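You operate a simulated robot arm through the tools that you are given. There is no shell and no other tool. Be economical: measure what you need, move in short steps, check, and stop when the job is done.

Carry out the task below with a simulated two-armed robot. There is one attempt and no reset: what you move stays moved.

## Task
Take the purple scoop and leave it on the shelf under the high hopper. Take the wide steel cup and leave it on the top of the narrow bench. Put one of the steel weights from the top of the narrow bench on the lower shelf of the steel table with a ledge. Push the waste drawer shut. Do these in any order. Set down upright: steel weight.

The check looks at the end state, three seconds after you hand in, the way a careful person would. Anything else that was tipped, shoved, dropped, spilled or broken makes it a failure.

## Robot
Two 7-joint arms with fingered hands on one trunk, on a base that drives. Base frame: it is fixed to the floor where the robot stands at the start and does not move with it; the origin is under the middle of the robot, x ahead of it, y to its left, z up. Units: mm, degrees, N and s.
The left shoulder is at the start at [47, 92, 1034], the right one opposite. With the tool pointing down near the work surface each hand reaches from about 300 to 560 mm from the robot's upright axis, wherever it stands, measured 20 degrees to its own side. Places, roughly: lower shelf of the steel table with a ledge [7200, 5900, 300]; purple scoop (23x9x6 cm) [500, 100, 800]; shelf under the high hopper [2900, 600, 600]; steel weight [4250, 7250, 750]; top of the narrow bench [4200, 7400, 800]; waste drawer [6800, 8400, 800]; wide steel cup (11x15x10 cm) [2600, 7700, 900]. Payload 2.1 kg a hand.
The TCP of each hand is the grasp point between the finger pads, 20 mm short of the fingertips. In the tool frame z runs along the fingers and y along their closing line. Largest opening 68 mm; the body of the gripper starts 23 mm behind the TCP. The gripper is a hand of 5 fingers: y runs from the thumb to the fingers, the wrist lies at [-10, -79, -131] in the tool frame, and closing takes about 1.5 s.
Orientation is told as [roll, pitch, yaw] about the base's x, y, z axes, in that order, counted from this pose: with the fingers straight down and the wrist toward the robot, the tool's x, y and z point along [0, 1, 0], [1, 0, 0] and [0, 0, -1] of the base frame.

## Interface
- The arms move only by the tool jog_arm. It takes "left_plan", "right_plan" or both (then of equal length, played together; a hand with none holds still); each is a list of rows, each a list of 6 numbers: the shift along the base's x, y, z in mm, then the turn, a rotation vector about the base's x, y, z in degrees. In form: [[dx, dy, dz, wx, wy, wz], ...]. A call has 1 to 20 rows; each row is the pose to reach, as a shift and turn from the pose commanded when the call began. "left_gripper" and "right_gripper" are, for a hand that has rows, the closure in counts, from 0 (fully open) to 255 (shut), set as the call begins (left out, the last holds). Each row takes 0.2 s and may step no farther than 50 mm and 8.6 degrees from the row before; otherwise, or with a gripper value out of range, the whole call is refused. Where a pose cannot be reached the arm comes as near as it can. A force on the tool above 40 N (or 10 N above the force at the start of the call, whichever is more), or a blocked arm, ends the call early, and 0.2 s more pass. The fingers move at their own pace (about 153 mm/s each) and stop on an object; they squeeze with about 29 N. The grip force told is the motor's: it shows also when the fingers shut on nothing. Time passes only in rows, and 0.2 s behind the last, so rows that repeat a pose let the fingers close. The reply holds the time, the measured pose of the TCP, the force on the tool along the base axes, the opening and the grip force, in the units named above and with some noise, with the torque about the TCP (base axes, N m) and any sound that the robot's microphone picked up.
- Cameras (640 x 400 px; columns grow to the right, rows downward): "scene" is now at [131.8, 23.8, 1192.1]; the picture's right is [0.28, -0.96, 0.00], its down [-0.51, -0.15, -0.85] and it looks along [0.82, 0.23, -0.53] (base axes); focal length 259 px, centre (320, 200). "left" rides on the left gripper at [-54, -58, -72] in its tool frame; the picture's right is [-0.57, -0.39, 0.73], its down [0.73, -0.64, 0.23] and it looks along [0.38, 0.66, 0.65] (tool axes); focal length 226 px, centre (320, 200). "right" rides on the right gripper at [54, -58, -72] in its tool frame; the picture's right is [-0.57, 0.39, -0.73], its down [-0.73, -0.64, 0.23] and it looks along [-0.38, 0.66, 0.65] (tool axes); focal length 226 px, centre (320, 200). There is no depth. A picture from a camera that has moved, and an enlarged one, comes with that camera's place and axes in the base frame and with its lens.
- get_image(camera): a new picture of that camera. The clock stands still meanwhile.
- raise_lower(by): slides the trunk up (or, below 0, down) by that many mm; the arms and the scene camera ride with it, the base frame stays. It gives what a move gives, with no picture.
- steer(legs): drives the robot by 1 to 6 legs, each [ahead, left, turn to the left] in mm, mm and degrees, along the robot's own axes; the way and the turn of a leg run together, so that a leg with both is an arc; at most 1500 mm and 180 degrees a leg. The arms and the cameras ride along, it lands a little off, and it stops where it bumps. It gives what a move gives.
- curl_fingers(index, middle, ring, little, thumb_bend, thumb_turn, hand): sets how far each is bent, from 0 (flat) to 1 (curled in); at 0.3 the hand is open as for a grip, at 0.7 the pads meet at the TCP. One left out holds its place. A second passes; each finger stops where it meets its share of the squeeze, and holds until it gets a number again. A gripper value or a shape takes the hand back. It gives what a move gives, with no picture; readings hold the bend of each and the force on index, middle, ring, little, thumb and palm. thumb_turn goes from beside the hand (0) to across from the fingers (1), as for a grip.
- hand_shape(shape, hand): the hand has 5 fingers and takes this shape, open, in about a second: jaw (thumb against the fingers, like two jaws); tri (thumb and two fingers); tip (a fingertip pinch); poke (one finger out to press); point (the index stretched); flat (the hand flat); cup (the hand cupped); fist (a fist). The gripper value then closes the fingers along that shape, each until it touches; the sizes above hold for jaw. It gives what a move gives, with no picture.
- turn_head(pan, tilt): turns the head with the scene camera to pan (to the left, within 86 degrees either way) and tilt (down, from -29 to 69), counted from straight ahead of the robot. It gives what a move gives.
- enlarge(camera, box): a new picture of the part [left, top, right, bottom] of that camera's present view, enlarged. The clock stands still meanwhile.
- hand_in(): hands the job in; it is judged then, once.

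Work in short steps. Places have to be worked out from the pictures, the camera data and where the tool is seen: move nearer, look again, correct. Check each grasp and each placing, and mend what went wrong. You have 165 turns and 118 pictures in all, those below and enlarged ones among them. Open the grippers and draw the arms clear of the work before you hand the job in, unless the task says otherwise; then end with one line.

The tools are called after ">>>" by a JSON object that holds its "name" and its "arguments". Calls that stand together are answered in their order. jog_arm: Moves the arms, as the interface text tells. Its arguments: {"type":"object","properties":{"left_plan":{"type":"array","items":{"type":"array","items":{"type":"number"}}},"left_gripper":{"type":"number"},"right_plan":{"type":"array","items":{"type":"array","items":{"type":"number"}}},"right_gripper":{"type":"number"}},"required":[]} The other tools are called the same way: raise_lower (by) slides the trunk up or down; hand_shape (shape, hand) gives the hand a shape; curl_fingers (index, middle, ring, little, thumb_bend, thumb_turn, hand) moves the fingers one by one; steer (legs) drives the base; turn_head (pan, tilt) turns the head that bears the scene camera; get_image (camera) takes a picture; enlarge (camera, box) takes an enlarged picture of a part of a camera's view; hand_in () hands the job in.

At the start:

```text
time_s: 0.0
left_tcp_pos: [255.2, 249.8, 1007.4]
left_tool_rot: [0.1, 0.0, 0.0]
left_ft_force: [-1.3, 0.0, 0.6]
left_ft_torque: [-0.01, -0.01, 0.02]
left_gripper_width: 67.8
left_finger_force: 0.1
left_shape: jaw
left_bend: [0.3, 0.3, 0.3, 0.3, 0.3, 0.98]
left_finger forces: [0.1, 0.0, 0.1, 0.1, 0.1, 0.0]
right_tcp_pos: [322.8, -21.0, 1065.1]
right_tool_rot: [0.1, 0.0, 0.0]
right_ft_force: [-0.1, -0.5, -0.5]
right_ft_torque: [-0.04, 0.02, -0.01]
right_gripper_width: 67.5
right_finger_force: 0.1
right_shape: jaw
right_bend: [0.3, 0.3, 0.3, 0.3, 0.3, 0.98]
right_finger forces: [0.0, 0.0, 0.1, 0.1, 0.0, 0.1]
trunk travel left (down, up): [-275.0, 629.0]
robot x, y, heading: [-1.9, -1.5, -0.0]
head pan, tilt: [16.0, 31.8]
```

scene: 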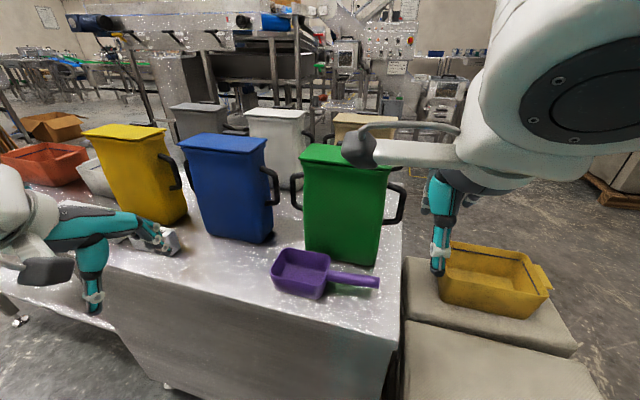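
right: 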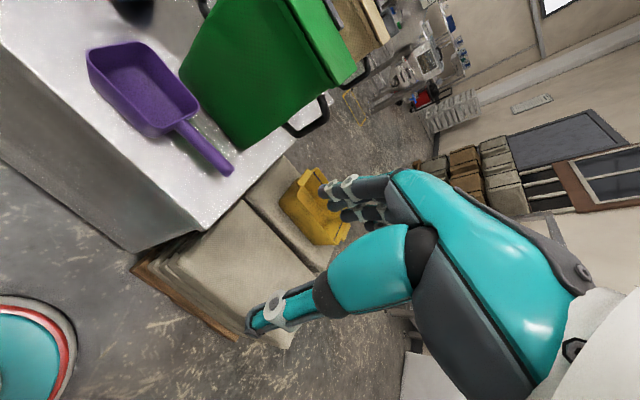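
left: 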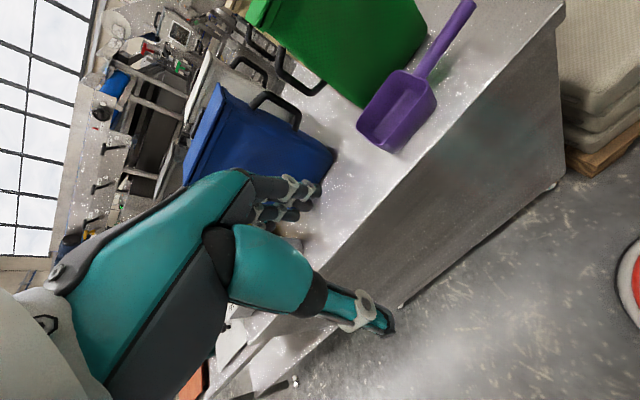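

The scoop lies on the bench ahead, its handle toward -y at about x 480, y 5..100. I take a closer look before approaching with the right hand.

>>> {"name": "enlarge", "arguments": {"camera": "scene", "box": [240, 180, 440, 305]}}

>>> {"name": "enlarge", "arguments": {"camera": "right", "box": [60, 20, 300, 170]}}

```text
3.20 times, centred on (340, 242) of scene
camera zoom: at [131.8, 23.8, 1192.1], right [0.28, -0.96, 0.0], down [-0.51, -0.15, -0.85], along [0.82, 0.23, -0.53], focal length 830 px, centre (256, 64)
```

zoom: 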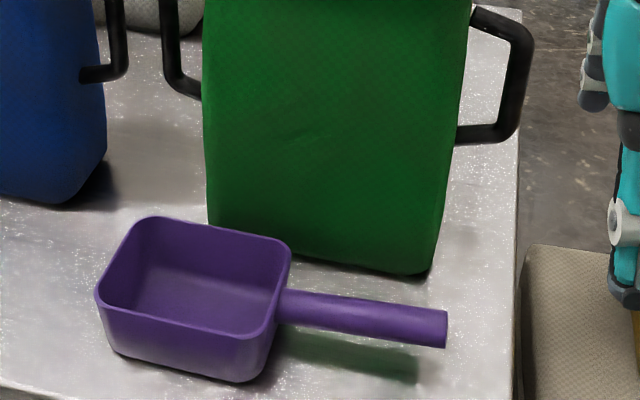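

```text
2.67 times, centred on (180, 95) of right
camera zoom: at [265.6, 34.9, 1135.3], right [0.39, -0.57, 0.73], down [-0.64, -0.73, -0.23], along [0.66, -0.38, -0.65], focal length 603 px, centre (693, 480)
```

zoom: 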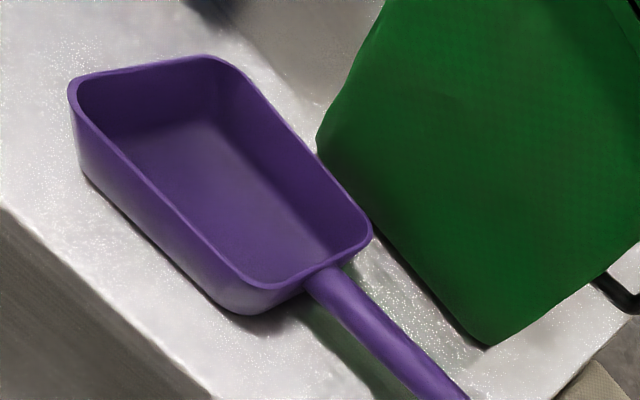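

The handle end triangulates to about [474, 12, 809], the joint to [467, 102, 809]; the bin face is ~80 mm behind. I bring the right hand above the handle.

>>> {"name": "jog_arm", "arguments": {"right_plan": [[25, 15, -30, 0, 0, 0], [50, 30, -60, 0, 0, 0], [75, 45, -90, 0, 0, 0], [100, 60, -120, 0, 0, 0], [125, 71, -145, 0, 0, 0], [140, 71, -155, 0, 0, 0], [140, 71, -155, 0, 0, 0]], "right_gripper": 40}}

>>> {"name": "get_image", "arguments": {"camera": "scene"}}

>>> {"name": "get_image", "arguments": {"camera": "right"}}

```text
time_s: 1.6
left_tcp_pos: [254.3, 250.5, 1007.1]
left_tool_rot: [0.0, 0.0, 0.0]
left_ft_force: [-0.7, 0.7, 0.5]
left_ft_torque: [-0.02, 0.03, 0.01]
left_gripper_width: 67.7
left_finger_force: 0.0
left_shape: jaw
left_bend: [0.3, 0.3, 0.3, 0.3, 0.3, 0.98]
left_finger forces: [0.0, 0.0, 0.0, 0.0, 0.0, 0.0]
right_tcp_pos: [464.3, 49.3, 909.1]
right_tool_rot: [0.0, 0.0, 0.1]
right_ft_force: [0.1, -0.2, -0.2]
right_ft_torque: [-0.01, -0.03, 0.01]
right_gripper_width: 57.5
right_finger_force: 0.0
right_shape: jaw
right_bend: [0.27, 0.33, 0.31, 0.32, 0.46, 0.99]
right_finger forces: [0.0, 0.0, 0.0, 0.1, 0.1, 0.0]
trunk travel left (down, up): [-275.0, 629.0]
robot x, y, heading: [-0.8, -3.3, 0.0]
head pan, tilt: [16.0, 31.8]
```

```text
112 pictures are left
camera scene: at [131.8, 23.9, 1192.1], right [0.28, -0.96, 0.0], down [-0.51, -0.15, -0.85], along [0.82, 0.23, -0.53], focal length 259 px, centre (320, 200)
```

scene: 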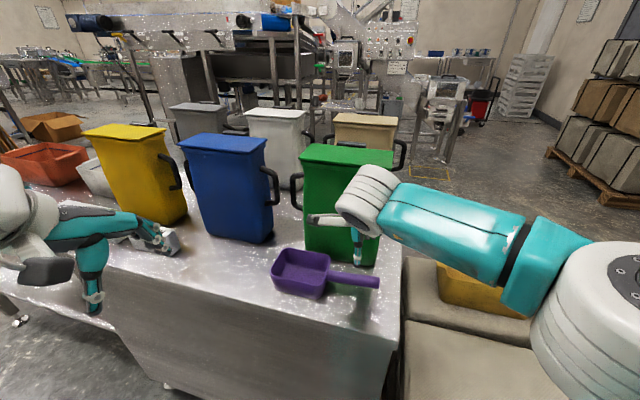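

```text
111 pictures are left
camera right: at [405.3, 104.6, 978.8], right [0.39, -0.57, 0.73], down [-0.64, -0.73, -0.23], along [0.66, -0.38, -0.65], focal length 226 px, centre (320, 200)
```

right: 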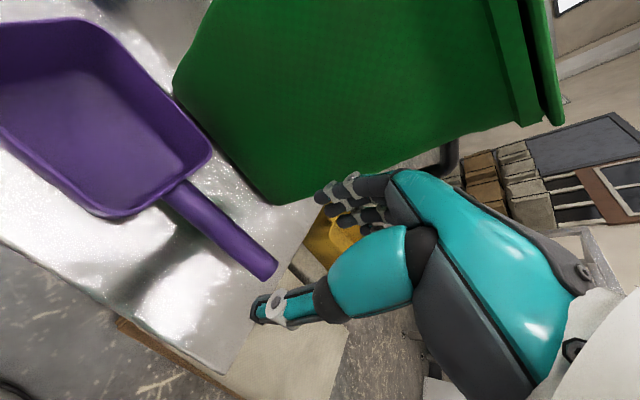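

Both views now agree: handle axis at about x 474, z 809, and the bin face keeps ~80 mm clearance. I lower straight down around the handle.

>>> {"name": "jog_arm", "arguments": {"right_plan": [[8, 0, -30, 0, 0, 0], [10, 0, -60, 0, 0, 0], [10, 0, -85, 0, 0, 0], [10, 0, -98, 0, 0, 0], [10, 0, -98, 0, 0, 0]]}}

>>> {"name": "get_image", "arguments": {"camera": "right"}}

>>> {"name": "enlarge", "arguments": {"camera": "scene", "box": [240, 180, 440, 305]}}

```text
time_s: 2.8
left_tcp_pos: [253.8, 250.4, 1007.5]
left_tool_rot: [-0.1, 0.0, 0.0]
left_ft_force: [0.0, 0.2, -0.2]
left_ft_torque: [-0.02, 0.02, -0.04]
left_gripper_width: 67.7
left_finger_force: 0.1
left_shape: jaw
left_bend: [0.3, 0.3, 0.3, 0.3, 0.3, 0.98]
left_finger forces: [0.0, 0.0, 0.1, 0.0, 0.1, 0.0]
right_tcp_pos: [474.7, 50.6, 811.5]
right_tool_rot: [-0.1, 0.0, 0.0]
right_ft_force: [-0.5, -0.9, 0.0]
right_ft_torque: [0.01, -0.03, -0.01]
right_gripper_width: 57.4
right_finger_force: 0.1
right_shape: jaw
right_bend: [0.27, 0.33, 0.31, 0.32, 0.46, 0.99]
right_finger forces: [0.0, 0.0, 0.1, 0.1, 0.0, 0.1]
trunk travel left (down, up): [-275.0, 629.0]
robot x, y, heading: [1.7, 1.4, -0.1]
head pan, tilt: [16.0, 31.8]
```

```text
110 pictures are left
camera right: at [415.9, 106.1, 881.8], right [0.39, -0.57, 0.73], down [-0.64, -0.73, -0.23], along [0.66, -0.38, -0.65], focal length 226 px, centre (320, 200)
```

right: 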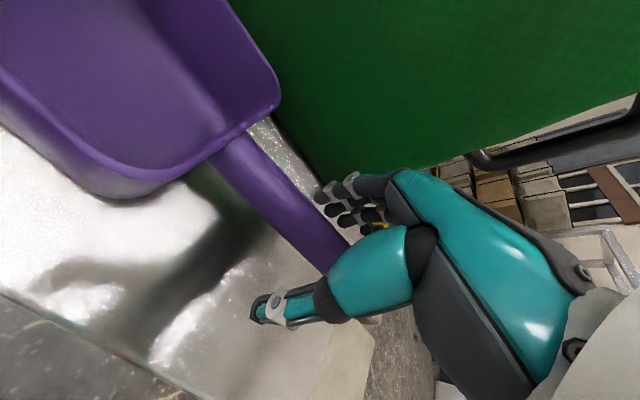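

```text
3.20 times, centred on (340, 242) of scene
camera zoom: at [131.8, 23.9, 1192.1], right [0.28, -0.96, 0.0], down [-0.51, -0.15, -0.85], along [0.82, 0.23, -0.53], focal length 830 px, centre (256, 64)
```

zoom: 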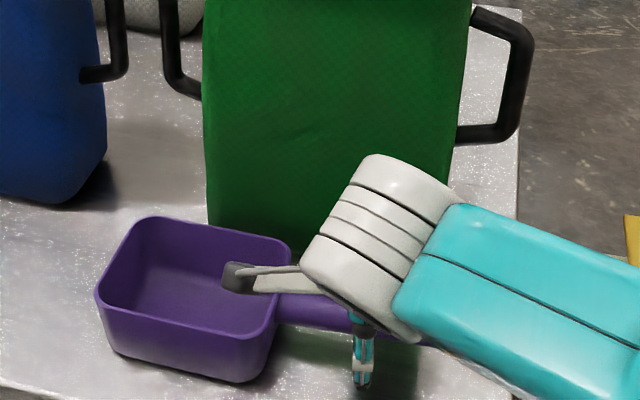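

The handle lies between thumb and fingers. I close on it.

>>> {"name": "jog_arm", "arguments": {"right_plan": [[0, 0, 0, 0, 0, 0], [0, 0, 0, 0, 0, 0], [0, 0, 0, 0, 0, 0], [0, 0, 0, 0, 0, 0], [0, 0, 0, 0, 0, 0], [0, 0, 0, 0, 0, 0], [0, 0, 0, 0, 0, 0], [0, 0, 0, 0, 0, 0]], "right_gripper": 255}}

>>> {"name": "get_image", "arguments": {"camera": "right"}}

```text
time_s: 4.6
left_tcp_pos: [254.5, 250.0, 1006.7]
left_tool_rot: [0.0, 0.0, 0.0]
left_ft_force: [-0.3, -1.0, 0.0]
left_ft_torque: [0.02, 0.0, -0.02]
left_gripper_width: 67.5
left_finger_force: 0.1
left_shape: jaw
left_bend: [0.3, 0.3, 0.3, 0.3, 0.3, 0.98]
left_finger forces: [0.0, 0.1, 0.1, 0.0, 0.1, 0.0]
right_tcp_pos: [474.8, 50.3, 810.5]
right_tool_rot: [0.0, 0.0, 0.0]
right_ft_force: [0.0, 0.7, -1.4]
right_ft_torque: [-0.07, 0.03, -0.01]
right_gripper_width: 3.3
right_finger_force: 28.7
right_shape: jaw
right_bend: [0.73, 0.73, 0.7, 0.7, 0.81, 1.0]
right_finger forces: [7.0, 0.0, 0.0, 0.4, 8.1, 1.8]
trunk travel left (down, up): [-275.0, 629.0]
robot x, y, heading: [-0.8, 1.8, -0.2]
head pan, tilt: [16.0, 31.8]
```

```text
108 pictures are left
camera right: at [416.0, 106.1, 882.0], right [0.39, -0.57, 0.73], down [-0.64, -0.73, -0.23], along [0.66, -0.38, -0.65], focal length 226 px, centre (320, 200)
```

right: 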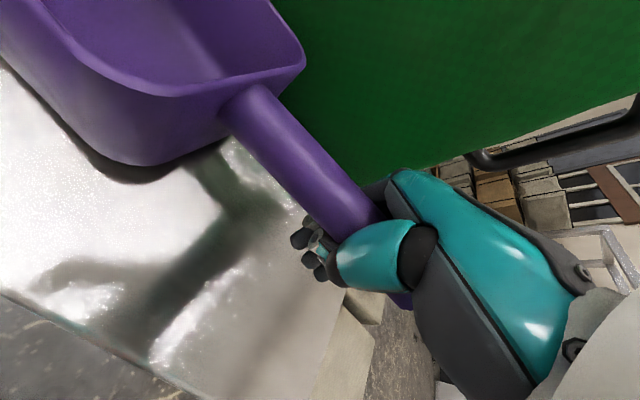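

The fingers have wrapped under the handle with palm contact, an enclosing grip. I lift gently and check that the scoop follows.

>>> {"name": "jog_arm", "arguments": {"right_plan": [[0, 0, 20, 0, 0, 0], [0, 0, 50, 0, 0, 0], [0, 0, 90, 0, 0, 0], [0, 0, 130, 0, 0, 0], [0, 0, 130, 0, 0, 0], [0, 0, 130, 0, 0, 0]]}}

>>> {"name": "get_image", "arguments": {"camera": "right"}}

>>> {"name": "get_image", "arguments": {"camera": "scene"}}

```text
time_s: 6.0
left_tcp_pos: [253.6, 251.1, 1006.7]
left_tool_rot: [-0.1, 0.0, 0.0]
left_ft_force: [0.0, 0.0, -0.1]
left_ft_torque: [0.0, 0.01, 0.01]
left_gripper_width: 67.9
left_finger_force: 0.1
left_shape: jaw
left_bend: [0.3, 0.3, 0.3, 0.3, 0.3, 0.98]
left_finger forces: [0.0, 0.0, 0.0, 0.1, 0.0, 0.1]
right_tcp_pos: [474.9, 50.8, 943.9]
right_tool_rot: [0.0, -0.1, 0.0]
right_ft_force: [0.3, 0.8, -0.8]
right_ft_torque: [-0.14, 0.02, -0.01]
right_gripper_width: 3.0
right_finger_force: 28.8
right_shape: jaw
right_bend: [0.73, 0.73, 0.7, 0.7, 0.81, 1.0]
right_finger forces: [6.9, 0.0, 0.1, 0.7, 9.1, 3.5]
trunk travel left (down, up): [-275.0, 629.0]
robot x, y, heading: [0.6, -1.8, -0.2]
head pan, tilt: [16.0, 31.8]
```

```text
107 pictures are left
camera right: at [416.3, 105.9, 1014.3], right [0.39, -0.57, 0.73], down [-0.64, -0.73, -0.23], along [0.66, -0.38, -0.65], focal length 226 px, centre (320, 200)
```

right: 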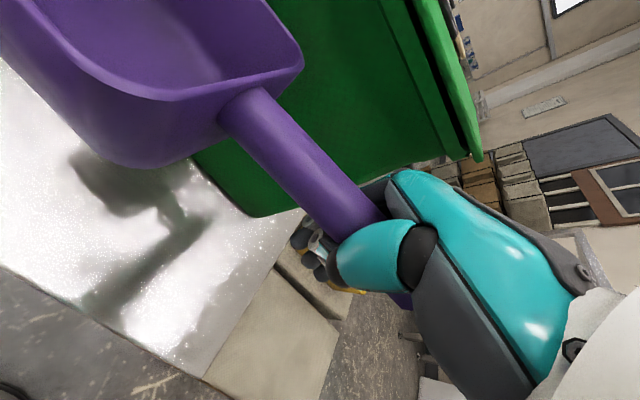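

```text
106 pictures are left
camera scene: at [131.9, 23.9, 1192.0], right [0.28, -0.96, 0.0], down [-0.51, -0.15, -0.85], along [0.82, 0.23, -0.53], focal length 259 px, centre (320, 200)
```

scene: 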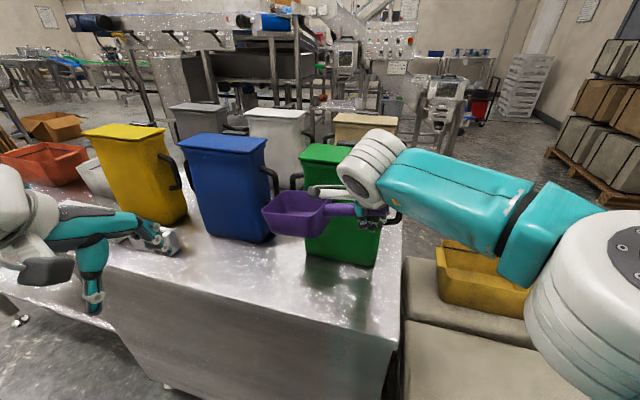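

The scoop follows, level. I tuck the hand in and back the base off from the bench, and enlarge the region of the hopper.

>>> {"name": "jog_arm", "arguments": {"right_plan": [[-30, -20, 20, 0, 0, 0], [-65, -45, 40, 0, 0, 0], [-100, -70, 60, 0, 0, 0], [-130, -90, 80, 0, 0, 0], [-160, -110, 90, 0, 0, 0]]}}

>>> {"name": "turn_head", "arguments": {"pan": 0, "tilt": 15}}

>>> {"name": "get_image", "arguments": {"camera": "scene"}}

>>> {"name": "enlarge", "arguments": {"camera": "scene", "box": [240, 80, 480, 230]}}

```text
time_s: 7.2
left_tcp_pos: [255.1, 250.0, 1007.5]
left_tool_rot: [0.1, -0.1, 0.0]
left_ft_force: [-0.8, -0.3, -0.1]
left_ft_torque: [-0.02, -0.01, -0.04]
left_gripper_width: 67.8
left_finger_force: 0.1
left_shape: jaw
left_bend: [0.3, 0.3, 0.3, 0.3, 0.3, 0.98]
left_finger forces: [0.1, 0.1, 0.1, 0.1, 0.0, 0.0]
right_tcp_pos: [314.2, -58.4, 1032.8]
right_tool_rot: [0.0, 0.0, 0.0]
right_ft_force: [0.1, -0.4, -1.6]
right_ft_torque: [-0.13, 0.01, -0.01]
right_gripper_width: 2.9
right_finger_force: 28.4
right_shape: jaw
right_bend: [0.73, 0.73, 0.7, 0.7, 0.81, 1.0]
right_finger forces: [6.0, 0.0, 0.0, 0.5, 8.8, 3.8]
trunk travel left (down, up): [-275.0, 629.0]
robot x, y, heading: [2.2, -0.7, 0.2]
head pan, tilt: [16.0, 31.8]
```

```text
time_s: 8.0
left_tcp_pos: [254.4, 250.6, 1008.1]
left_tool_rot: [0.1, -0.1, 0.0]
left_ft_force: [-0.1, -0.4, 0.4]
left_ft_torque: [-0.02, -0.02, 0.0]
left_gripper_width: 67.8
left_finger_force: 0.0
left_shape: jaw
left_bend: [0.3, 0.3, 0.3, 0.3, 0.3, 0.98]
left_finger forces: [0.0, 0.0, 0.0, 0.0, 0.0, 0.0]
right_tcp_pos: [315.5, -60.5, 1033.9]
right_tool_rot: [-0.1, 0.0, 0.0]
right_ft_force: [-0.3, 0.6, -1.7]
right_ft_torque: [-0.14, 0.04, 0.0]
right_gripper_width: 2.8
right_finger_force: 29.2
right_shape: jaw
right_bend: [0.73, 0.73, 0.7, 0.7, 0.81, 1.0]
right_finger forces: [6.0, 0.1, 0.0, 0.4, 9.0, 4.0]
trunk travel left (down, up): [-275.0, 629.0]
robot x, y, heading: [-3.5, -0.6, 0.1]
head pan, tilt: [0.0, 15.0]
```

```text
105 pictures are left
camera scene: at [139.1, -0.9, 1219.1], right [0.0, -1.0, 0.0], down [-0.26, 0.0, -0.97], along [0.97, 0.0, -0.26], focal length 259 px, centre (320, 200)
```

scene: 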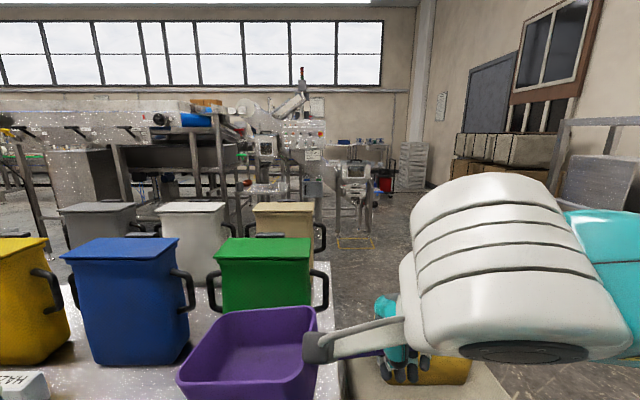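

```text
2.67 times, centred on (360, 155) of scene
camera zoom: at [139.1, -0.9, 1219.1], right [0.0, -1.0, 0.0], down [-0.26, 0.0, -0.97], along [0.97, 0.0, -0.26], focal length 692 px, centre (213, 320)
```

zoom: 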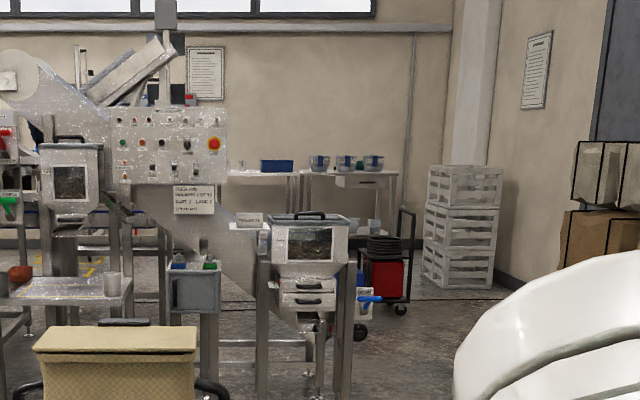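

The high hopper is the left one, with its shelf (a steel cup and something red on it) at about [2900, 600, 600]. The way round the bench is on the right; I look there.

>>> {"name": "turn_head", "arguments": {"pan": -60, "tilt": 35}}

>>> {"name": "get_image", "arguments": {"camera": "scene"}}

```text
time_s: 9.3
left_tcp_pos: [253.9, 250.2, 1007.2]
left_tool_rot: [0.0, 0.1, 0.0]
left_ft_force: [0.0, 0.5, 0.8]
left_ft_torque: [0.03, 0.01, 0.0]
left_gripper_width: 67.7
left_finger_force: 0.0
left_shape: jaw
left_bend: [0.3, 0.3, 0.3, 0.3, 0.3, 0.98]
left_finger forces: [0.1, 0.0, 0.0, 0.0, 0.0, 0.0]
right_tcp_pos: [314.7, -59.0, 1032.5]
right_tool_rot: [0.1, 0.0, 0.0]
right_ft_force: [-0.8, 0.3, -0.7]
right_ft_torque: [-0.14, -0.01, 0.01]
right_gripper_width: 3.0
right_finger_force: 29.3
right_shape: jaw
right_bend: [0.73, 0.73, 0.7, 0.7, 0.81, 1.0]
right_finger forces: [6.1, 0.0, 0.1, 0.4, 8.9, 3.9]
trunk travel left (down, up): [-275.0, 629.0]
robot x, y, heading: [0.9, -1.0, -0.1]
head pan, tilt: [-60.0, 35.0]
```

```text
103 pictures are left
camera scene: at [89.7, -77.2, 1187.2], right [-0.87, -0.5, 0.0], down [-0.29, 0.5, -0.82], along [0.41, -0.71, -0.57], focal length 259 px, centre (320, 200)
```

scene: 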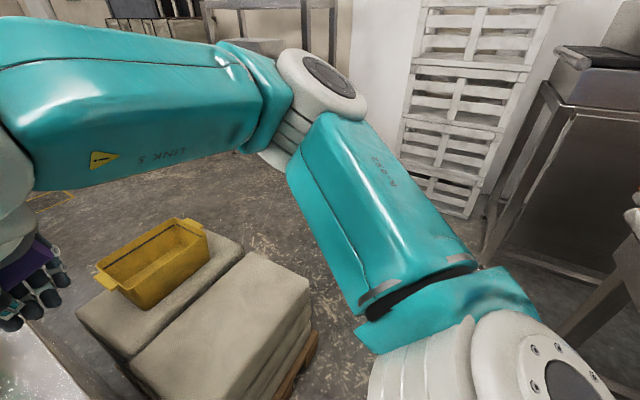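

The pads reach to about y -660 and the open floor on the right to about y -1700. I strafe right past the pads and then drive ahead, and look again.

>>> {"name": "steer", "arguments": {"legs": [[-60, -1150, 0], [1400, 0, 0]]}}

>>> {"name": "turn_head", "arguments": {"pan": 40, "tilt": 20}}

>>> {"name": "get_image", "arguments": {"camera": "scene"}}

```text
time_s: 22.0
left_tcp_pos: [1619.7, -828.6, 1007.2]
left_tool_rot: [0.0, 0.0, 4.4]
left_ft_force: [0.2, 0.4, -0.2]
left_ft_torque: [-0.01, -0.03, 0.01]
left_gripper_width: 67.8
left_finger_force: 0.0
left_shape: jaw
left_bend: [0.3, 0.3, 0.3, 0.3, 0.3, 0.98]
left_finger forces: [0.1, 0.0, 0.0, 0.1, 0.0, 0.0]
right_tcp_pos: [1703.9, -1132.3, 1032.6]
right_tool_rot: [0.0, 0.0, 4.3]
right_ft_force: [-0.4, -0.1, -1.9]
right_ft_torque: [-0.13, 0.01, -0.01]
right_gripper_width: 3.2
right_finger_force: 28.9
right_shape: jaw
right_bend: [0.73, 0.73, 0.7, 0.7, 0.81, 1.0]
right_finger forces: [6.1, 0.0, 0.0, 0.4, 8.8, 3.8]
trunk travel left (down, up): [-275.0, 629.0]
robot x, y, heading: [1387.0, -1097.8, 4.5]
head pan, tilt: [-60.0, 35.0]
```

```text
time_s: 23.7
left_tcp_pos: [1622.0, -828.2, 1008.0]
left_tool_rot: [0.0, 0.0, 4.3]
left_ft_force: [0.0, 0.2, -1.0]
left_ft_torque: [0.06, 0.01, 0.01]
left_gripper_width: 67.7
left_finger_force: 0.1
left_shape: jaw
left_bend: [0.3, 0.3, 0.3, 0.3, 0.3, 0.98]
left_finger forces: [0.0, 0.1, 0.0, 0.0, 0.0, 0.0]
right_tcp_pos: [1704.1, -1132.0, 1033.8]
right_tool_rot: [0.0, 0.0, 4.3]
right_ft_force: [0.4, 0.3, -2.0]
right_ft_torque: [-0.09, 0.05, -0.02]
right_gripper_width: 3.2
right_finger_force: 28.6
right_shape: jaw
right_bend: [0.73, 0.73, 0.7, 0.7, 0.81, 1.0]
right_finger forces: [6.0, 0.0, 0.0, 0.4, 8.8, 3.8]
trunk travel left (down, up): [-275.0, 629.0]
robot x, y, heading: [1388.0, -1096.7, 4.3]
head pan, tilt: [40.0, 20.0]
```

```text
102 pictures are left
camera scene: at [1498.4, -1028.9, 1211.0], right [0.7, -0.72, 0.0], down [-0.25, -0.24, -0.94], along [0.67, 0.66, -0.34], focal length 259 px, centre (320, 200)
```

scene: 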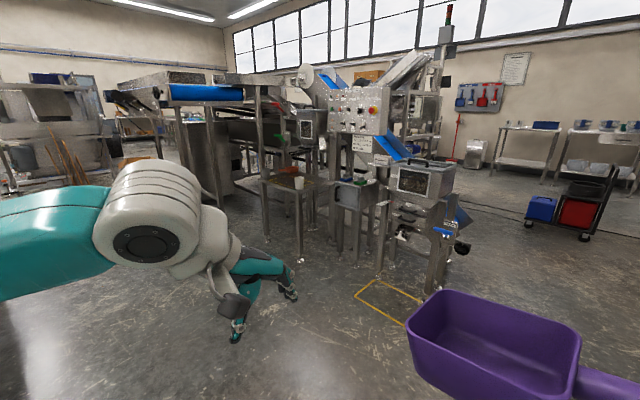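

The hopper stand is visible at about (300, 170). I enlarge it.

>>> {"name": "enlarge", "arguments": {"camera": "scene", "box": [180, 70, 480, 270]}}

```text
2.00 times, centred on (330, 170) of scene
camera zoom: at [1498.4, -1028.9, 1211.0], right [0.7, -0.72, 0.0], down [-0.25, -0.24, -0.94], along [0.67, 0.66, -0.34], focal length 519 px, centre (300, 260)
```

zoom: 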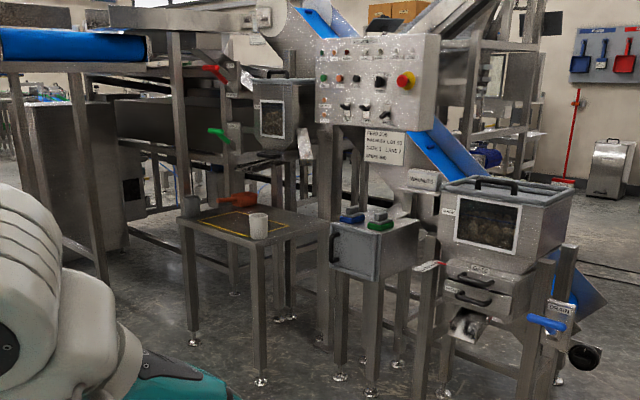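

Small stand: top spans roughly x 2650–3150, y 350–800, z about 560–600, with a white cup, a grey cup and an orange scoop on it. I drive to about (2150, 550) and look from nearer.

>>> {"name": "steer", "arguments": {"legs": [[440, 800, 0], [420, 760, 0]]}}

>>> {"name": "turn_head", "arguments": {"pan": 10, "tilt": 30}}

>>> {"name": "get_image", "arguments": {"camera": "scene"}}

```text
time_s: 32.8
left_tcp_pos: [2304.9, 831.0, 1006.8]
left_tool_rot: [0.0, 0.0, 6.0]
left_ft_force: [-0.2, 0.4, -0.3]
left_ft_torque: [-0.01, -0.05, 0.03]
left_gripper_width: 67.8
left_finger_force: 0.1
left_shape: jaw
left_bend: [0.3, 0.3, 0.3, 0.3, 0.3, 0.98]
left_finger forces: [0.1, 0.0, 0.0, 0.1, 0.1, 0.0]
right_tcp_pos: [2399.2, 531.6, 1033.3]
right_tool_rot: [0.0, 0.0, 6.1]
right_ft_force: [0.9, 0.2, -1.7]
right_ft_torque: [-0.14, -0.02, -0.02]
right_gripper_width: 3.0
right_finger_force: 29.2
right_shape: jaw
right_bend: [0.73, 0.73, 0.7, 0.7, 0.81, 1.0]
right_finger forces: [6.0, 0.0, 0.0, 0.3, 8.8, 3.9]
trunk travel left (down, up): [-275.0, 629.0]
robot x, y, heading: [2078.9, 553.0, 5.8]
head pan, tilt: [40.0, 20.0]
```

```text
time_s: 33.7
left_tcp_pos: [2305.8, 831.5, 1008.3]
left_tool_rot: [0.0, 0.0, 6.1]
left_ft_force: [-0.1, 0.0, -0.3]
left_ft_torque: [0.01, 0.01, 0.01]
left_gripper_width: 67.8
left_finger_force: 0.1
left_shape: jaw
left_bend: [0.3, 0.3, 0.3, 0.3, 0.3, 0.98]
left_finger forces: [0.1, 0.0, 0.0, 0.0, 0.0, 0.0]
right_tcp_pos: [2398.7, 531.4, 1032.4]
right_tool_rot: [0.0, 0.0, 6.2]
right_ft_force: [0.2, -0.5, -1.2]
right_ft_torque: [-0.18, 0.0, -0.01]
right_gripper_width: 3.2
right_finger_force: 29.2
right_shape: jaw
right_bend: [0.73, 0.73, 0.7, 0.7, 0.81, 1.0]
right_finger forces: [5.9, 0.0, 0.0, 0.5, 8.7, 3.9]
trunk travel left (down, up): [-275.0, 629.0]
robot x, y, heading: [2081.9, 558.8, 6.2]
head pan, tilt: [10.0, 30.0]
```

```text
100 pictures are left
camera scene: at [2211.9, 585.8, 1195.0], right [0.28, -0.96, 0.0], down [-0.48, -0.14, -0.87], along [0.83, 0.24, -0.5], focal length 259 px, centre (320, 200)
```

scene: 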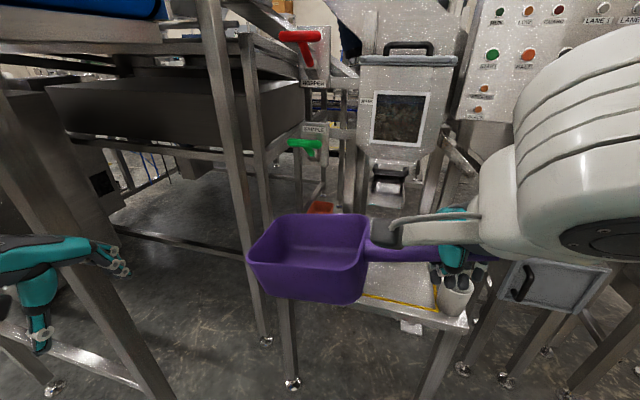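

The scoop hides the shelf. I shift the right hand to the right to see the free space.

>>> {"name": "jog_arm", "arguments": {"right_plan": [[0, -50, 0, 0, 0, 0], [0, -100, 0, 0, 0, 0], [0, -150, 0, 0, 0, 0], [0, -200, 0, 0, 0, 0], [0, -240, 0, 0, 0, 0]]}}

>>> {"name": "turn_head", "arguments": {"pan": 0, "tilt": 38}}

>>> {"name": "get_image", "arguments": {"camera": "scene"}}

```text
time_s: 34.9
left_tcp_pos: [2306.0, 831.6, 1006.5]
left_tool_rot: [0.0, 0.0, 6.1]
left_ft_force: [0.5, 0.5, 0.0]
left_ft_torque: [-0.03, 0.01, 0.0]
left_gripper_width: 67.6
left_finger_force: 0.0
left_shape: jaw
left_bend: [0.3, 0.3, 0.3, 0.3, 0.3, 0.98]
left_finger forces: [0.0, 0.1, 0.0, 0.0, 0.0, 0.0]
right_tcp_pos: [2398.5, 286.4, 1031.7]
right_tool_rot: [0.0, 0.0, 6.1]
right_ft_force: [0.3, 0.0, -0.9]
right_ft_torque: [-0.16, 0.03, -0.03]
right_gripper_width: 3.2
right_finger_force: 29.0
right_shape: jaw
right_bend: [0.73, 0.72, 0.7, 0.7, 0.81, 1.0]
right_finger forces: [5.8, 0.0, 0.0, 0.4, 8.7, 4.0]
trunk travel left (down, up): [-275.0, 629.0]
robot x, y, heading: [2081.1, 553.2, 6.1]
head pan, tilt: [10.0, 30.0]
```

```text
time_s: 35.6
left_tcp_pos: [2305.4, 831.1, 1006.5]
left_tool_rot: [0.0, 0.1, 6.1]
left_ft_force: [0.2, 0.9, 0.0]
left_ft_torque: [-0.02, -0.01, 0.0]
left_gripper_width: 67.6
left_finger_force: 0.0
left_shape: jaw
left_bend: [0.3, 0.3, 0.3, 0.3, 0.3, 0.98]
left_finger forces: [0.0, 0.0, 0.0, 0.0, 0.1, 0.0]
right_tcp_pos: [2399.0, 287.1, 1031.6]
right_tool_rot: [0.1, 0.0, 6.1]
right_ft_force: [0.3, 0.0, -1.9]
right_ft_torque: [-0.14, 0.03, 0.03]
right_gripper_width: 3.1
right_finger_force: 28.8
right_shape: jaw
right_bend: [0.73, 0.72, 0.7, 0.7, 0.81, 1.0]
right_finger forces: [5.8, 0.0, 0.0, 0.4, 8.5, 3.9]
trunk travel left (down, up): [-275.0, 629.0]
robot x, y, heading: [2076.4, 552.0, 6.1]
head pan, tilt: [0.0, 38.0]
```

```text
99 pictures are left
camera scene: at [2210.8, 569.7, 1182.6], right [0.11, -0.99, 0.0], down [-0.61, -0.07, -0.79], along [0.78, 0.08, -0.62], focal length 259 px, centre (320, 200)
```

scene: 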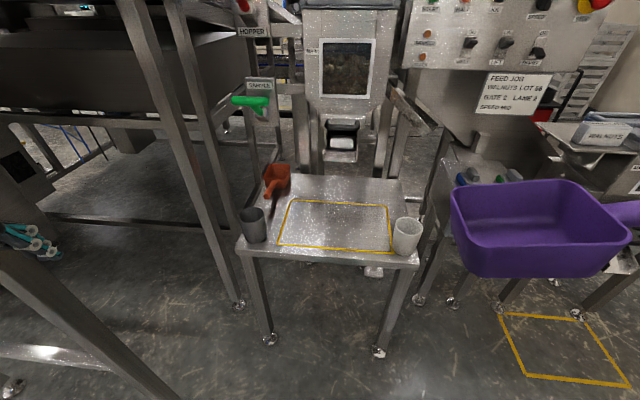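

The yellow rectangle is free: x 2735–2960, y 408–750 at z≈580, with the white cup at [2744, 380] and the grey cup at [2733, 823]. I drive up to about (2410, 640), and lower the trunk 190 mm.

>>> {"name": "steer", "arguments": {"legs": [[335, 55, -4]]}}

>>> {"name": "raise_lower", "arguments": {"by": -190}}

>>> {"name": "get_image", "arguments": {"camera": "scene"}}

```text
time_s: 37.8
left_tcp_pos: [2645.4, 893.4, 1006.6]
left_tool_rot: [0.0, -0.1, 2.1]
left_ft_force: [-0.7, -0.4, -0.7]
left_ft_torque: [0.02, -0.02, -0.03]
left_gripper_width: 67.7
left_finger_force: 0.1
left_shape: jaw
left_bend: [0.3, 0.3, 0.3, 0.3, 0.3, 0.98]
left_finger forces: [0.0, 0.0, 0.1, 0.1, 0.1, 0.0]
right_tcp_pos: [2699.5, 345.5, 1032.4]
right_tool_rot: [0.1, 0.1, 2.2]
right_ft_force: [-0.5, 0.0, -1.4]
right_ft_torque: [-0.16, 0.05, -0.02]
right_gripper_width: 2.7
right_finger_force: 28.8
right_shape: jaw
right_bend: [0.73, 0.72, 0.7, 0.7, 0.81, 1.0]
right_finger forces: [5.8, 0.0, 0.0, 0.4, 8.7, 4.1]
trunk travel left (down, up): [-275.0, 629.0]
robot x, y, heading: [2399.5, 634.4, 1.9]
head pan, tilt: [0.0, 38.0]
```

```text
time_s: 39.9
left_tcp_pos: [2645.6, 894.1, 818.0]
left_tool_rot: [-0.1, 0.0, 2.0]
left_ft_force: [-0.6, 0.0, -0.9]
left_ft_torque: [-0.01, 0.02, 0.05]
left_gripper_width: 67.5
left_finger_force: 0.0
left_shape: jaw
left_bend: [0.3, 0.3, 0.3, 0.3, 0.3, 0.98]
left_finger forces: [0.1, 0.1, 0.1, 0.0, 0.0, 0.1]
right_tcp_pos: [2700.9, 343.9, 840.7]
right_tool_rot: [0.1, 0.1, 2.1]
right_ft_force: [-0.8, -0.1, -1.2]
right_ft_torque: [-0.09, 0.05, -0.01]
right_gripper_width: 3.0
right_finger_force: 29.3
right_shape: jaw
right_bend: [0.73, 0.72, 0.7, 0.7, 0.81, 1.0]
right_finger forces: [5.9, 0.0, 0.0, 0.4, 8.6, 4.0]
trunk travel left (down, up): [-85.0, 819.0]
robot x, y, heading: [2397.5, 635.3, 2.0]
head pan, tilt: [0.0, 38.0]
```

```text
98 pictures are left
camera scene: at [2574.2, 640.8, 989.1], right [0.04, -1.0, 0.0], down [-0.62, -0.02, -0.79], along [0.79, 0.03, -0.62], focal length 259 px, centre (320, 200)
```

scene: 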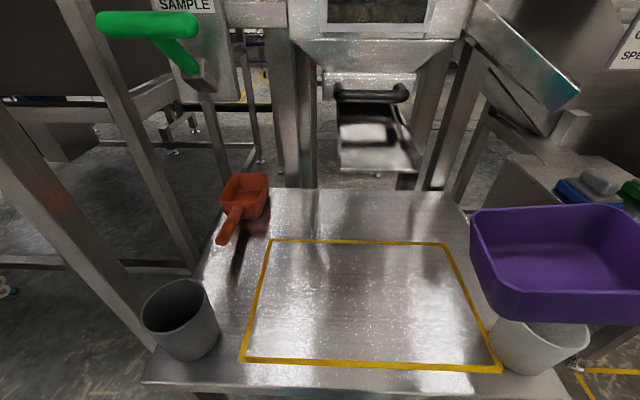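

Now I bring the scoop over the rectangle, staying above the cups.

>>> {"name": "jog_arm", "arguments": {"right_plan": [[30, 40, 0, 0, 0, 0], [60, 80, 0, 0, 0, 0], [90, 120, 0, 0, 0, 0], [120, 160, 0, 0, 0, 0], [152, 203, 0, 0, 0, 0], [152, 203, -40, 0, 0, 0], [152, 203, -80, 0, 0, 0], [152, 203, -120, 0, 0, 0], [152, 203, -120, 0, 0, 0]]}}

>>> {"name": "get_image", "arguments": {"camera": "scene"}}

>>> {"name": "get_image", "arguments": {"camera": "right"}}

```text
refused: row 5 steps farther than a row can; nothing moved
```

```text
97 pictures are left
camera scene: at [2574.2, 640.8, 989.1], right [0.04, -1.0, 0.0], down [-0.62, -0.02, -0.79], along [0.79, 0.03, -0.62], focal length 259 px, centre (320, 200)
```

scene: 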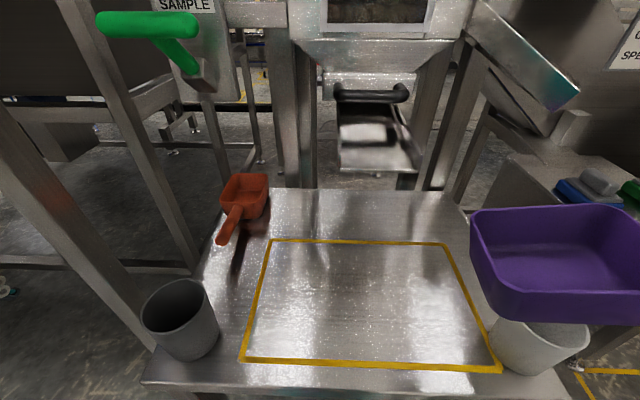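

```text
96 pictures are left
camera right: at [2639.9, 397.2, 912.4], right [0.41, -0.55, 0.73], down [-0.61, -0.76, -0.23], along [0.68, -0.35, -0.65], focal length 226 px, centre (320, 200)
```

right: 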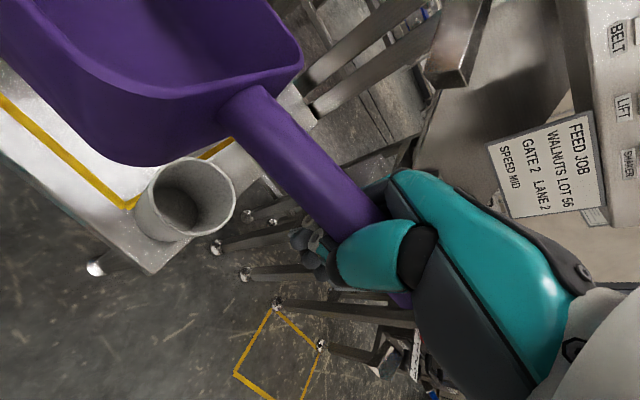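

One row was just too long; I repeat it with smaller steps.

>>> {"name": "jog_arm", "arguments": {"right_plan": [[30, 40, 0, 0, 0, 0], [60, 80, 0, 0, 0, 0], [90, 120, 0, 0, 0, 0], [120, 160, 0, 0, 0, 0], [140, 190, 0, 0, 0, 0], [152, 203, -20, 0, 0, 0], [152, 203, -60, 0, 0, 0], [152, 203, -100, 0, 0, 0], [152, 203, -130, 0, 0, 0], [152, 203, -130, 0, 0, 0]]}}

>>> {"name": "get_image", "arguments": {"camera": "scene"}}

>>> {"name": "get_image", "arguments": {"camera": "right"}}

```text
time_s: 41.2
left_tcp_pos: [2643.3, 892.1, 819.1]
left_tool_rot: [0.2, -0.1, 1.9]
left_ft_force: [0.8, 0.6, 0.3]
left_ft_torque: [0.01, 0.0, 0.01]
left_gripper_width: 67.8
left_finger_force: 0.1
left_shape: jaw
left_bend: [0.3, 0.3, 0.3, 0.3, 0.3, 0.98]
left_finger forces: [0.0, 0.0, 0.0, 0.1, 0.0, 0.1]
right_tcp_pos: [2834.0, 529.5, 839.3]
right_tool_rot: [-0.3, 0.0, 1.7]
right_ft_force: [-20.9, -16.9, 6.1]
right_ft_torque: [0.24, -0.28, 1.24]
right_gripper_width: 6.8
right_finger_force: 29.2
right_shape: jaw
right_bend: [0.73, 0.73, 0.71, 0.48, 0.86, 1.0]
right_finger forces: [13.5, 0.0, 14.7, 16.5, 50.1, 0.9]
trunk travel left (down, up): [-85.0, 819.0]
robot x, y, heading: [2399.8, 632.7, 2.2]
head pan, tilt: [0.0, 38.0]
stopped in row 6 (right hand): the force on the tool passed its limit at 51 N (the readings are from after the stop); the commanded pose is now the measured one
```

```text
95 pictures are left
camera scene: at [2571.4, 638.2, 989.7], right [0.03, -1.0, 0.0], down [-0.61, -0.02, -0.79], along [0.79, 0.03, -0.61], focal length 259 px, centre (320, 200)
```

scene: 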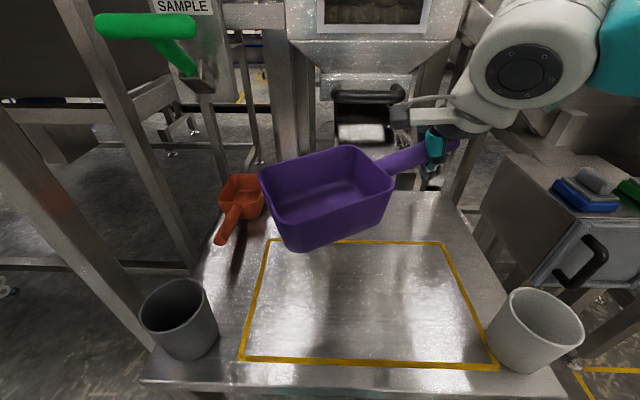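

```text
94 pictures are left
camera right: at [2774.4, 581.9, 909.8], right [0.4, -0.55, 0.73], down [-0.62, -0.75, -0.23], along [0.67, -0.36, -0.64], focal length 226 px, centre (320, 200)
```

right: 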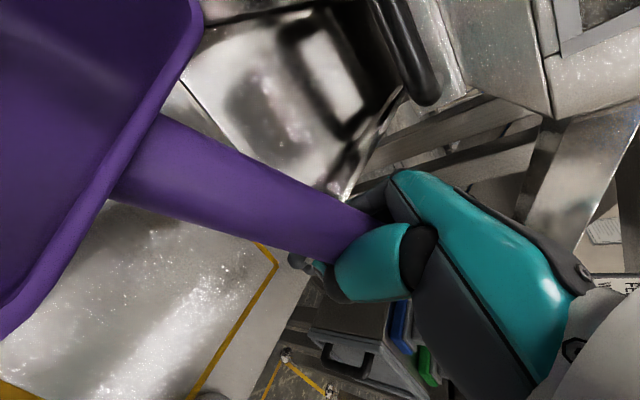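

The fingers touched the sample chute under the hopper, which juts further forward than I judged. I back off toward the robot and look.

>>> {"name": "jog_arm", "arguments": {"right_plan": [[-15, -5, 0, 0, 0, 0], [-40, -8, 0, 0, 0, 0], [-70, -8, 0, 0, 0, 0], [-90, -8, 0, 0, 0, 0], [-90, -8, 0, 0, 0, 0]]}}

>>> {"name": "get_image", "arguments": {"camera": "scene"}}

>>> {"name": "get_image", "arguments": {"camera": "right"}}

```text
time_s: 42.4
left_tcp_pos: [2645.6, 893.4, 816.6]
left_tool_rot: [0.0, 0.0, 2.0]
left_ft_force: [0.5, 0.3, 0.1]
left_ft_torque: [-0.02, 0.01, 0.0]
left_gripper_width: 67.6
left_finger_force: 0.1
left_shape: jaw
left_bend: [0.3, 0.3, 0.3, 0.3, 0.3, 0.98]
left_finger forces: [0.0, 0.0, 0.1, 0.0, 0.0, 0.0]
right_tcp_pos: [2747.3, 524.5, 836.7]
right_tool_rot: [-0.3, 0.1, 2.0]
right_ft_force: [0.4, 0.5, -2.0]
right_ft_torque: [-0.12, 0.0, 0.03]
right_gripper_width: 3.1
right_finger_force: 28.6
right_shape: jaw
right_bend: [0.73, 0.72, 0.7, 0.71, 0.83, 1.0]
right_finger forces: [7.7, 0.0, 3.3, 5.8, 14.5, 3.1]
trunk travel left (down, up): [-85.0, 819.0]
robot x, y, heading: [2398.3, 635.3, 1.9]
head pan, tilt: [0.0, 38.0]
```

```text
93 pictures are left
camera scene: at [2574.1, 640.4, 989.1], right [0.03, -1.0, 0.0], down [-0.62, -0.02, -0.79], along [0.79, 0.03, -0.62], focal length 259 px, centre (320, 200)
```

scene: 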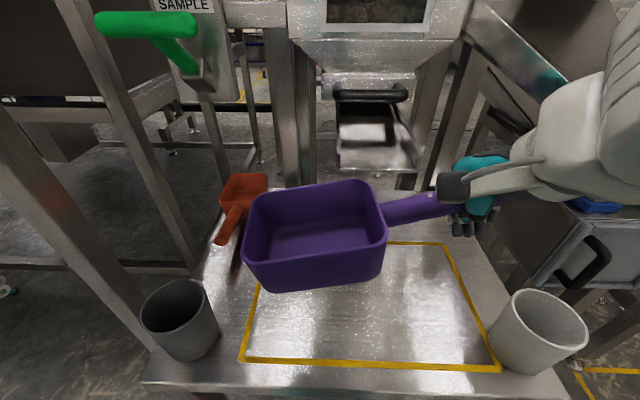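

```text
92 pictures are left
camera right: at [2687.5, 578.1, 907.7], right [0.41, -0.55, 0.73], down [-0.62, -0.75, -0.23], along [0.67, -0.36, -0.65], focal length 226 px, centre (320, 200)
```

right: 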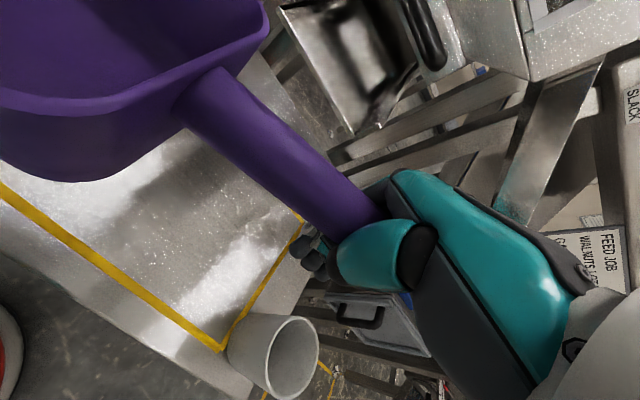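

The scoop is still held, only slightly turned, and the chute is unmoved. I stay nearer the front (TCP x≈2785, y≈545) and lower to z≈700, below the chute.

>>> {"name": "jog_arm", "arguments": {"right_plan": [[10, 20, -20, 0, 0, 0], [25, 20, -60, 0, 0, 0], [35, 20, -100, 0, 0, 0], [38, 20, -140, 0, 0, 0], [38, 20, -140, 0, 0, 0]]}}

>>> {"name": "get_image", "arguments": {"camera": "scene"}}

>>> {"name": "get_image", "arguments": {"camera": "right"}}

```text
time_s: 43.6
left_tcp_pos: [2644.8, 893.4, 817.1]
left_tool_rot: [0.0, 0.0, 2.0]
left_ft_force: [-0.3, -0.1, 0.7]
left_ft_torque: [-0.01, 0.01, -0.02]
left_gripper_width: 67.7
left_finger_force: 0.1
left_shape: jaw
left_bend: [0.3, 0.3, 0.3, 0.3, 0.3, 0.98]
left_finger forces: [0.0, 0.0, 0.1, 0.1, 0.0, 0.0]
right_tcp_pos: [2785.4, 540.6, 695.7]
right_tool_rot: [-0.1, 0.0, 1.8]
right_ft_force: [0.2, 0.6, -1.3]
right_ft_torque: [-0.15, -0.02, -0.01]
right_gripper_width: 2.9
right_finger_force: 28.9
right_shape: jaw
right_bend: [0.74, 0.72, 0.7, 0.7, 0.83, 1.0]
right_finger forces: [8.7, 0.0, 0.9, 4.0, 13.8, 3.9]
trunk travel left (down, up): [-85.0, 819.0]
robot x, y, heading: [2404.5, 633.9, 2.1]
head pan, tilt: [0.0, 38.0]
```

```text
91 pictures are left
camera scene: at [2574.1, 640.4, 989.1], right [0.03, -1.0, 0.0], down [-0.62, -0.02, -0.79], along [0.79, 0.03, -0.62], focal length 259 px, centre (320, 200)
```

scene: 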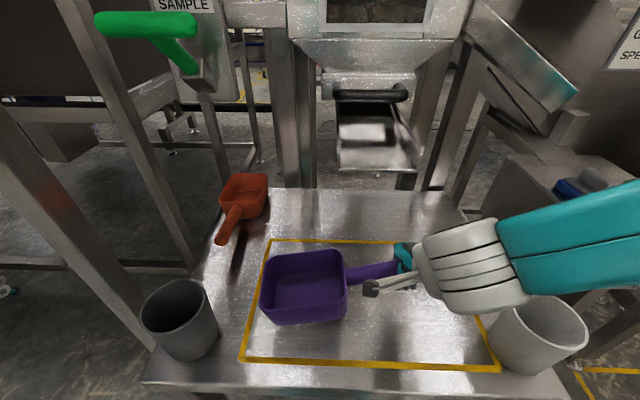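

```text
90 pictures are left
camera right: at [2725.5, 594.9, 765.9], right [0.41, -0.55, 0.73], down [-0.62, -0.75, -0.23], along [0.67, -0.36, -0.65], focal length 226 px, centre (320, 200)
```

right: 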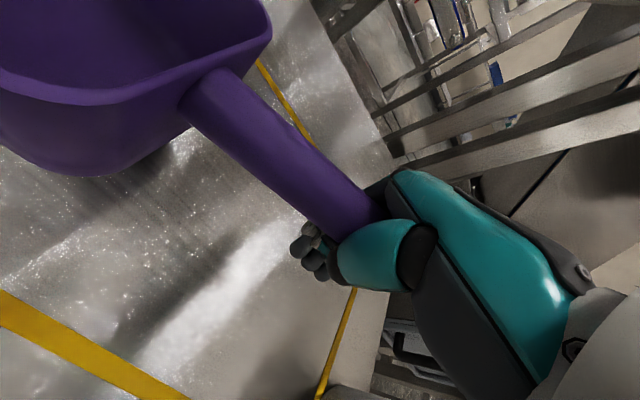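

Position is good and clear of both cups. I lower slowly to feel the shelf.

>>> {"name": "jog_arm", "arguments": {"right_plan": [[10, 5, -25, 0, 0, 0], [12, 5, -45, 0, 0, 0], [12, 5, -55, 0, 0, 0], [12, 5, -60, 0, 0, 0], [12, 5, -65, 0, 0, 0], [12, 5, -65, 0, 0, 0]]}}

>>> {"name": "get_image", "arguments": {"camera": "scene"}}

>>> {"name": "get_image", "arguments": {"camera": "right"}}

```text
time_s: 45.0
left_tcp_pos: [2645.1, 893.2, 817.3]
left_tool_rot: [0.1, 0.0, 2.0]
left_ft_force: [-0.5, 0.4, -0.8]
left_ft_torque: [0.04, -0.03, 0.02]
left_gripper_width: 67.8
left_finger_force: 0.1
left_shape: jaw
left_bend: [0.3, 0.3, 0.3, 0.3, 0.3, 0.98]
left_finger forces: [0.0, 0.1, 0.0, 0.1, 0.0, 0.1]
right_tcp_pos: [2795.0, 549.3, 633.0]
right_tool_rot: [-0.2, 0.1, 1.8]
right_ft_force: [3.0, -1.0, 12.0]
right_ft_torque: [0.16, 0.11, 0.08]
right_gripper_width: 2.4
right_finger_force: 29.2
right_shape: jaw
right_bend: [0.74, 0.73, 0.7, 0.7, 0.84, 1.0]
right_finger forces: [10.3, 1.7, 5.1, 5.3, 10.2, 0.1]
trunk travel left (down, up): [-85.0, 819.0]
robot x, y, heading: [2401.1, 633.1, 2.2]
head pan, tilt: [0.0, 38.0]
```

```text
89 pictures are left
camera scene: at [2573.6, 640.3, 989.3], right [0.03, -1.0, 0.0], down [-0.62, -0.02, -0.79], along [0.79, 0.03, -0.62], focal length 259 px, centre (320, 200)
```

scene: 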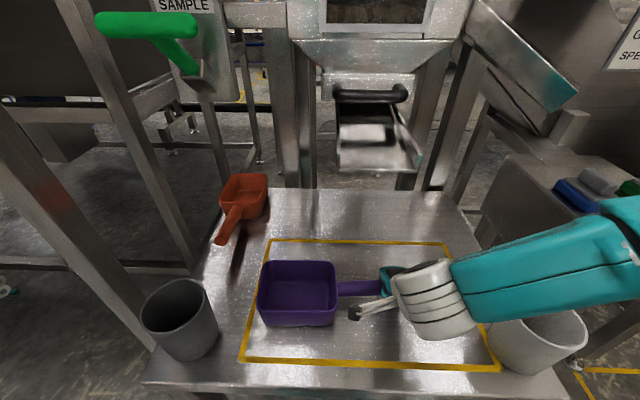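

```text
88 pictures are left
camera right: at [2735.8, 603.2, 703.5], right [0.4, -0.55, 0.73], down [-0.62, -0.75, -0.23], along [0.68, -0.36, -0.64], focal length 226 px, centre (320, 200)
```

right: 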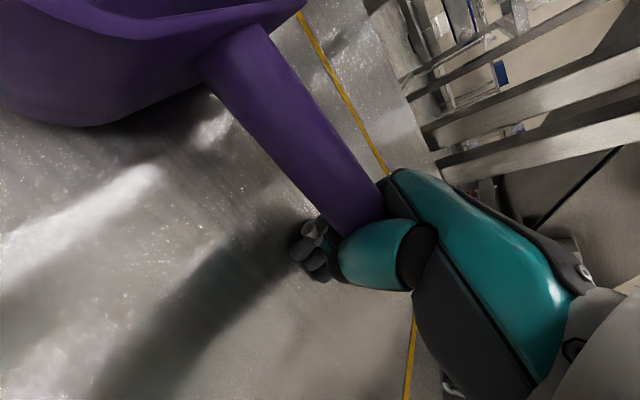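

The scoop bears on the shelf (12 N up). I open the hand and check.

>>> {"name": "jog_arm", "arguments": {"right_plan": [[0, 0, 0, 0, 0, 0], [0, 0, 0, 0, 0, 0], [0, 0, 0, 0, 0, 0], [0, 0, 0, 0, 0, 0], [0, 0, 0, 0, 0, 0], [0, 0, 0, 0, 0, 0], [0, 0, 0, 0, 0, 0]], "right_gripper": 0}}

>>> {"name": "get_image", "arguments": {"camera": "right"}}

```text
time_s: 45.5
left_tcp_pos: [2643.1, 893.1, 819.8]
left_tool_rot: [0.0, -0.2, 1.9]
left_ft_force: [0.8, -0.7, -0.4]
left_ft_torque: [0.05, 0.01, 0.0]
left_gripper_width: 67.6
left_finger_force: 0.0
left_shape: jaw
left_bend: [0.3, 0.3, 0.3, 0.3, 0.3, 0.98]
left_finger forces: [0.1, 0.0, 0.0, 0.0, 0.0, 0.0]
right_tcp_pos: [2798.6, 552.5, 640.1]
right_tool_rot: [0.1, -1.4, 2.0]
right_ft_force: [2.3, -0.3, 63.1]
right_ft_torque: [0.17, -0.33, 0.05]
right_gripper_width: 21.1
right_finger_force: 0.0
right_shape: jaw
right_bend: [0.59, 0.3, 0.3, 0.3, 0.62, 1.0]
right_finger forces: [39.6, 0.1, 0.0, 0.0, 23.6, 0.0]
trunk travel left (down, up): [-85.0, 819.0]
robot x, y, heading: [2401.0, 635.1, 1.8]
head pan, tilt: [0.0, 38.0]
stopped in row 2 (right hand): the force on the tool passed its limit at 48 N (the readings are from after the stop); the commanded pose is now the measured one
```

```text
87 pictures are left
camera right: at [2735.8, 605.1, 709.8], right [0.39, -0.55, 0.74], down [-0.61, -0.75, -0.25], along [0.69, -0.35, -0.63], focal length 226 px, centre (320, 200)
```

right: 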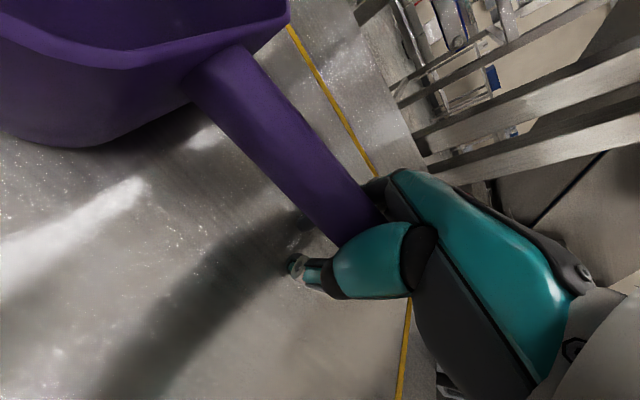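

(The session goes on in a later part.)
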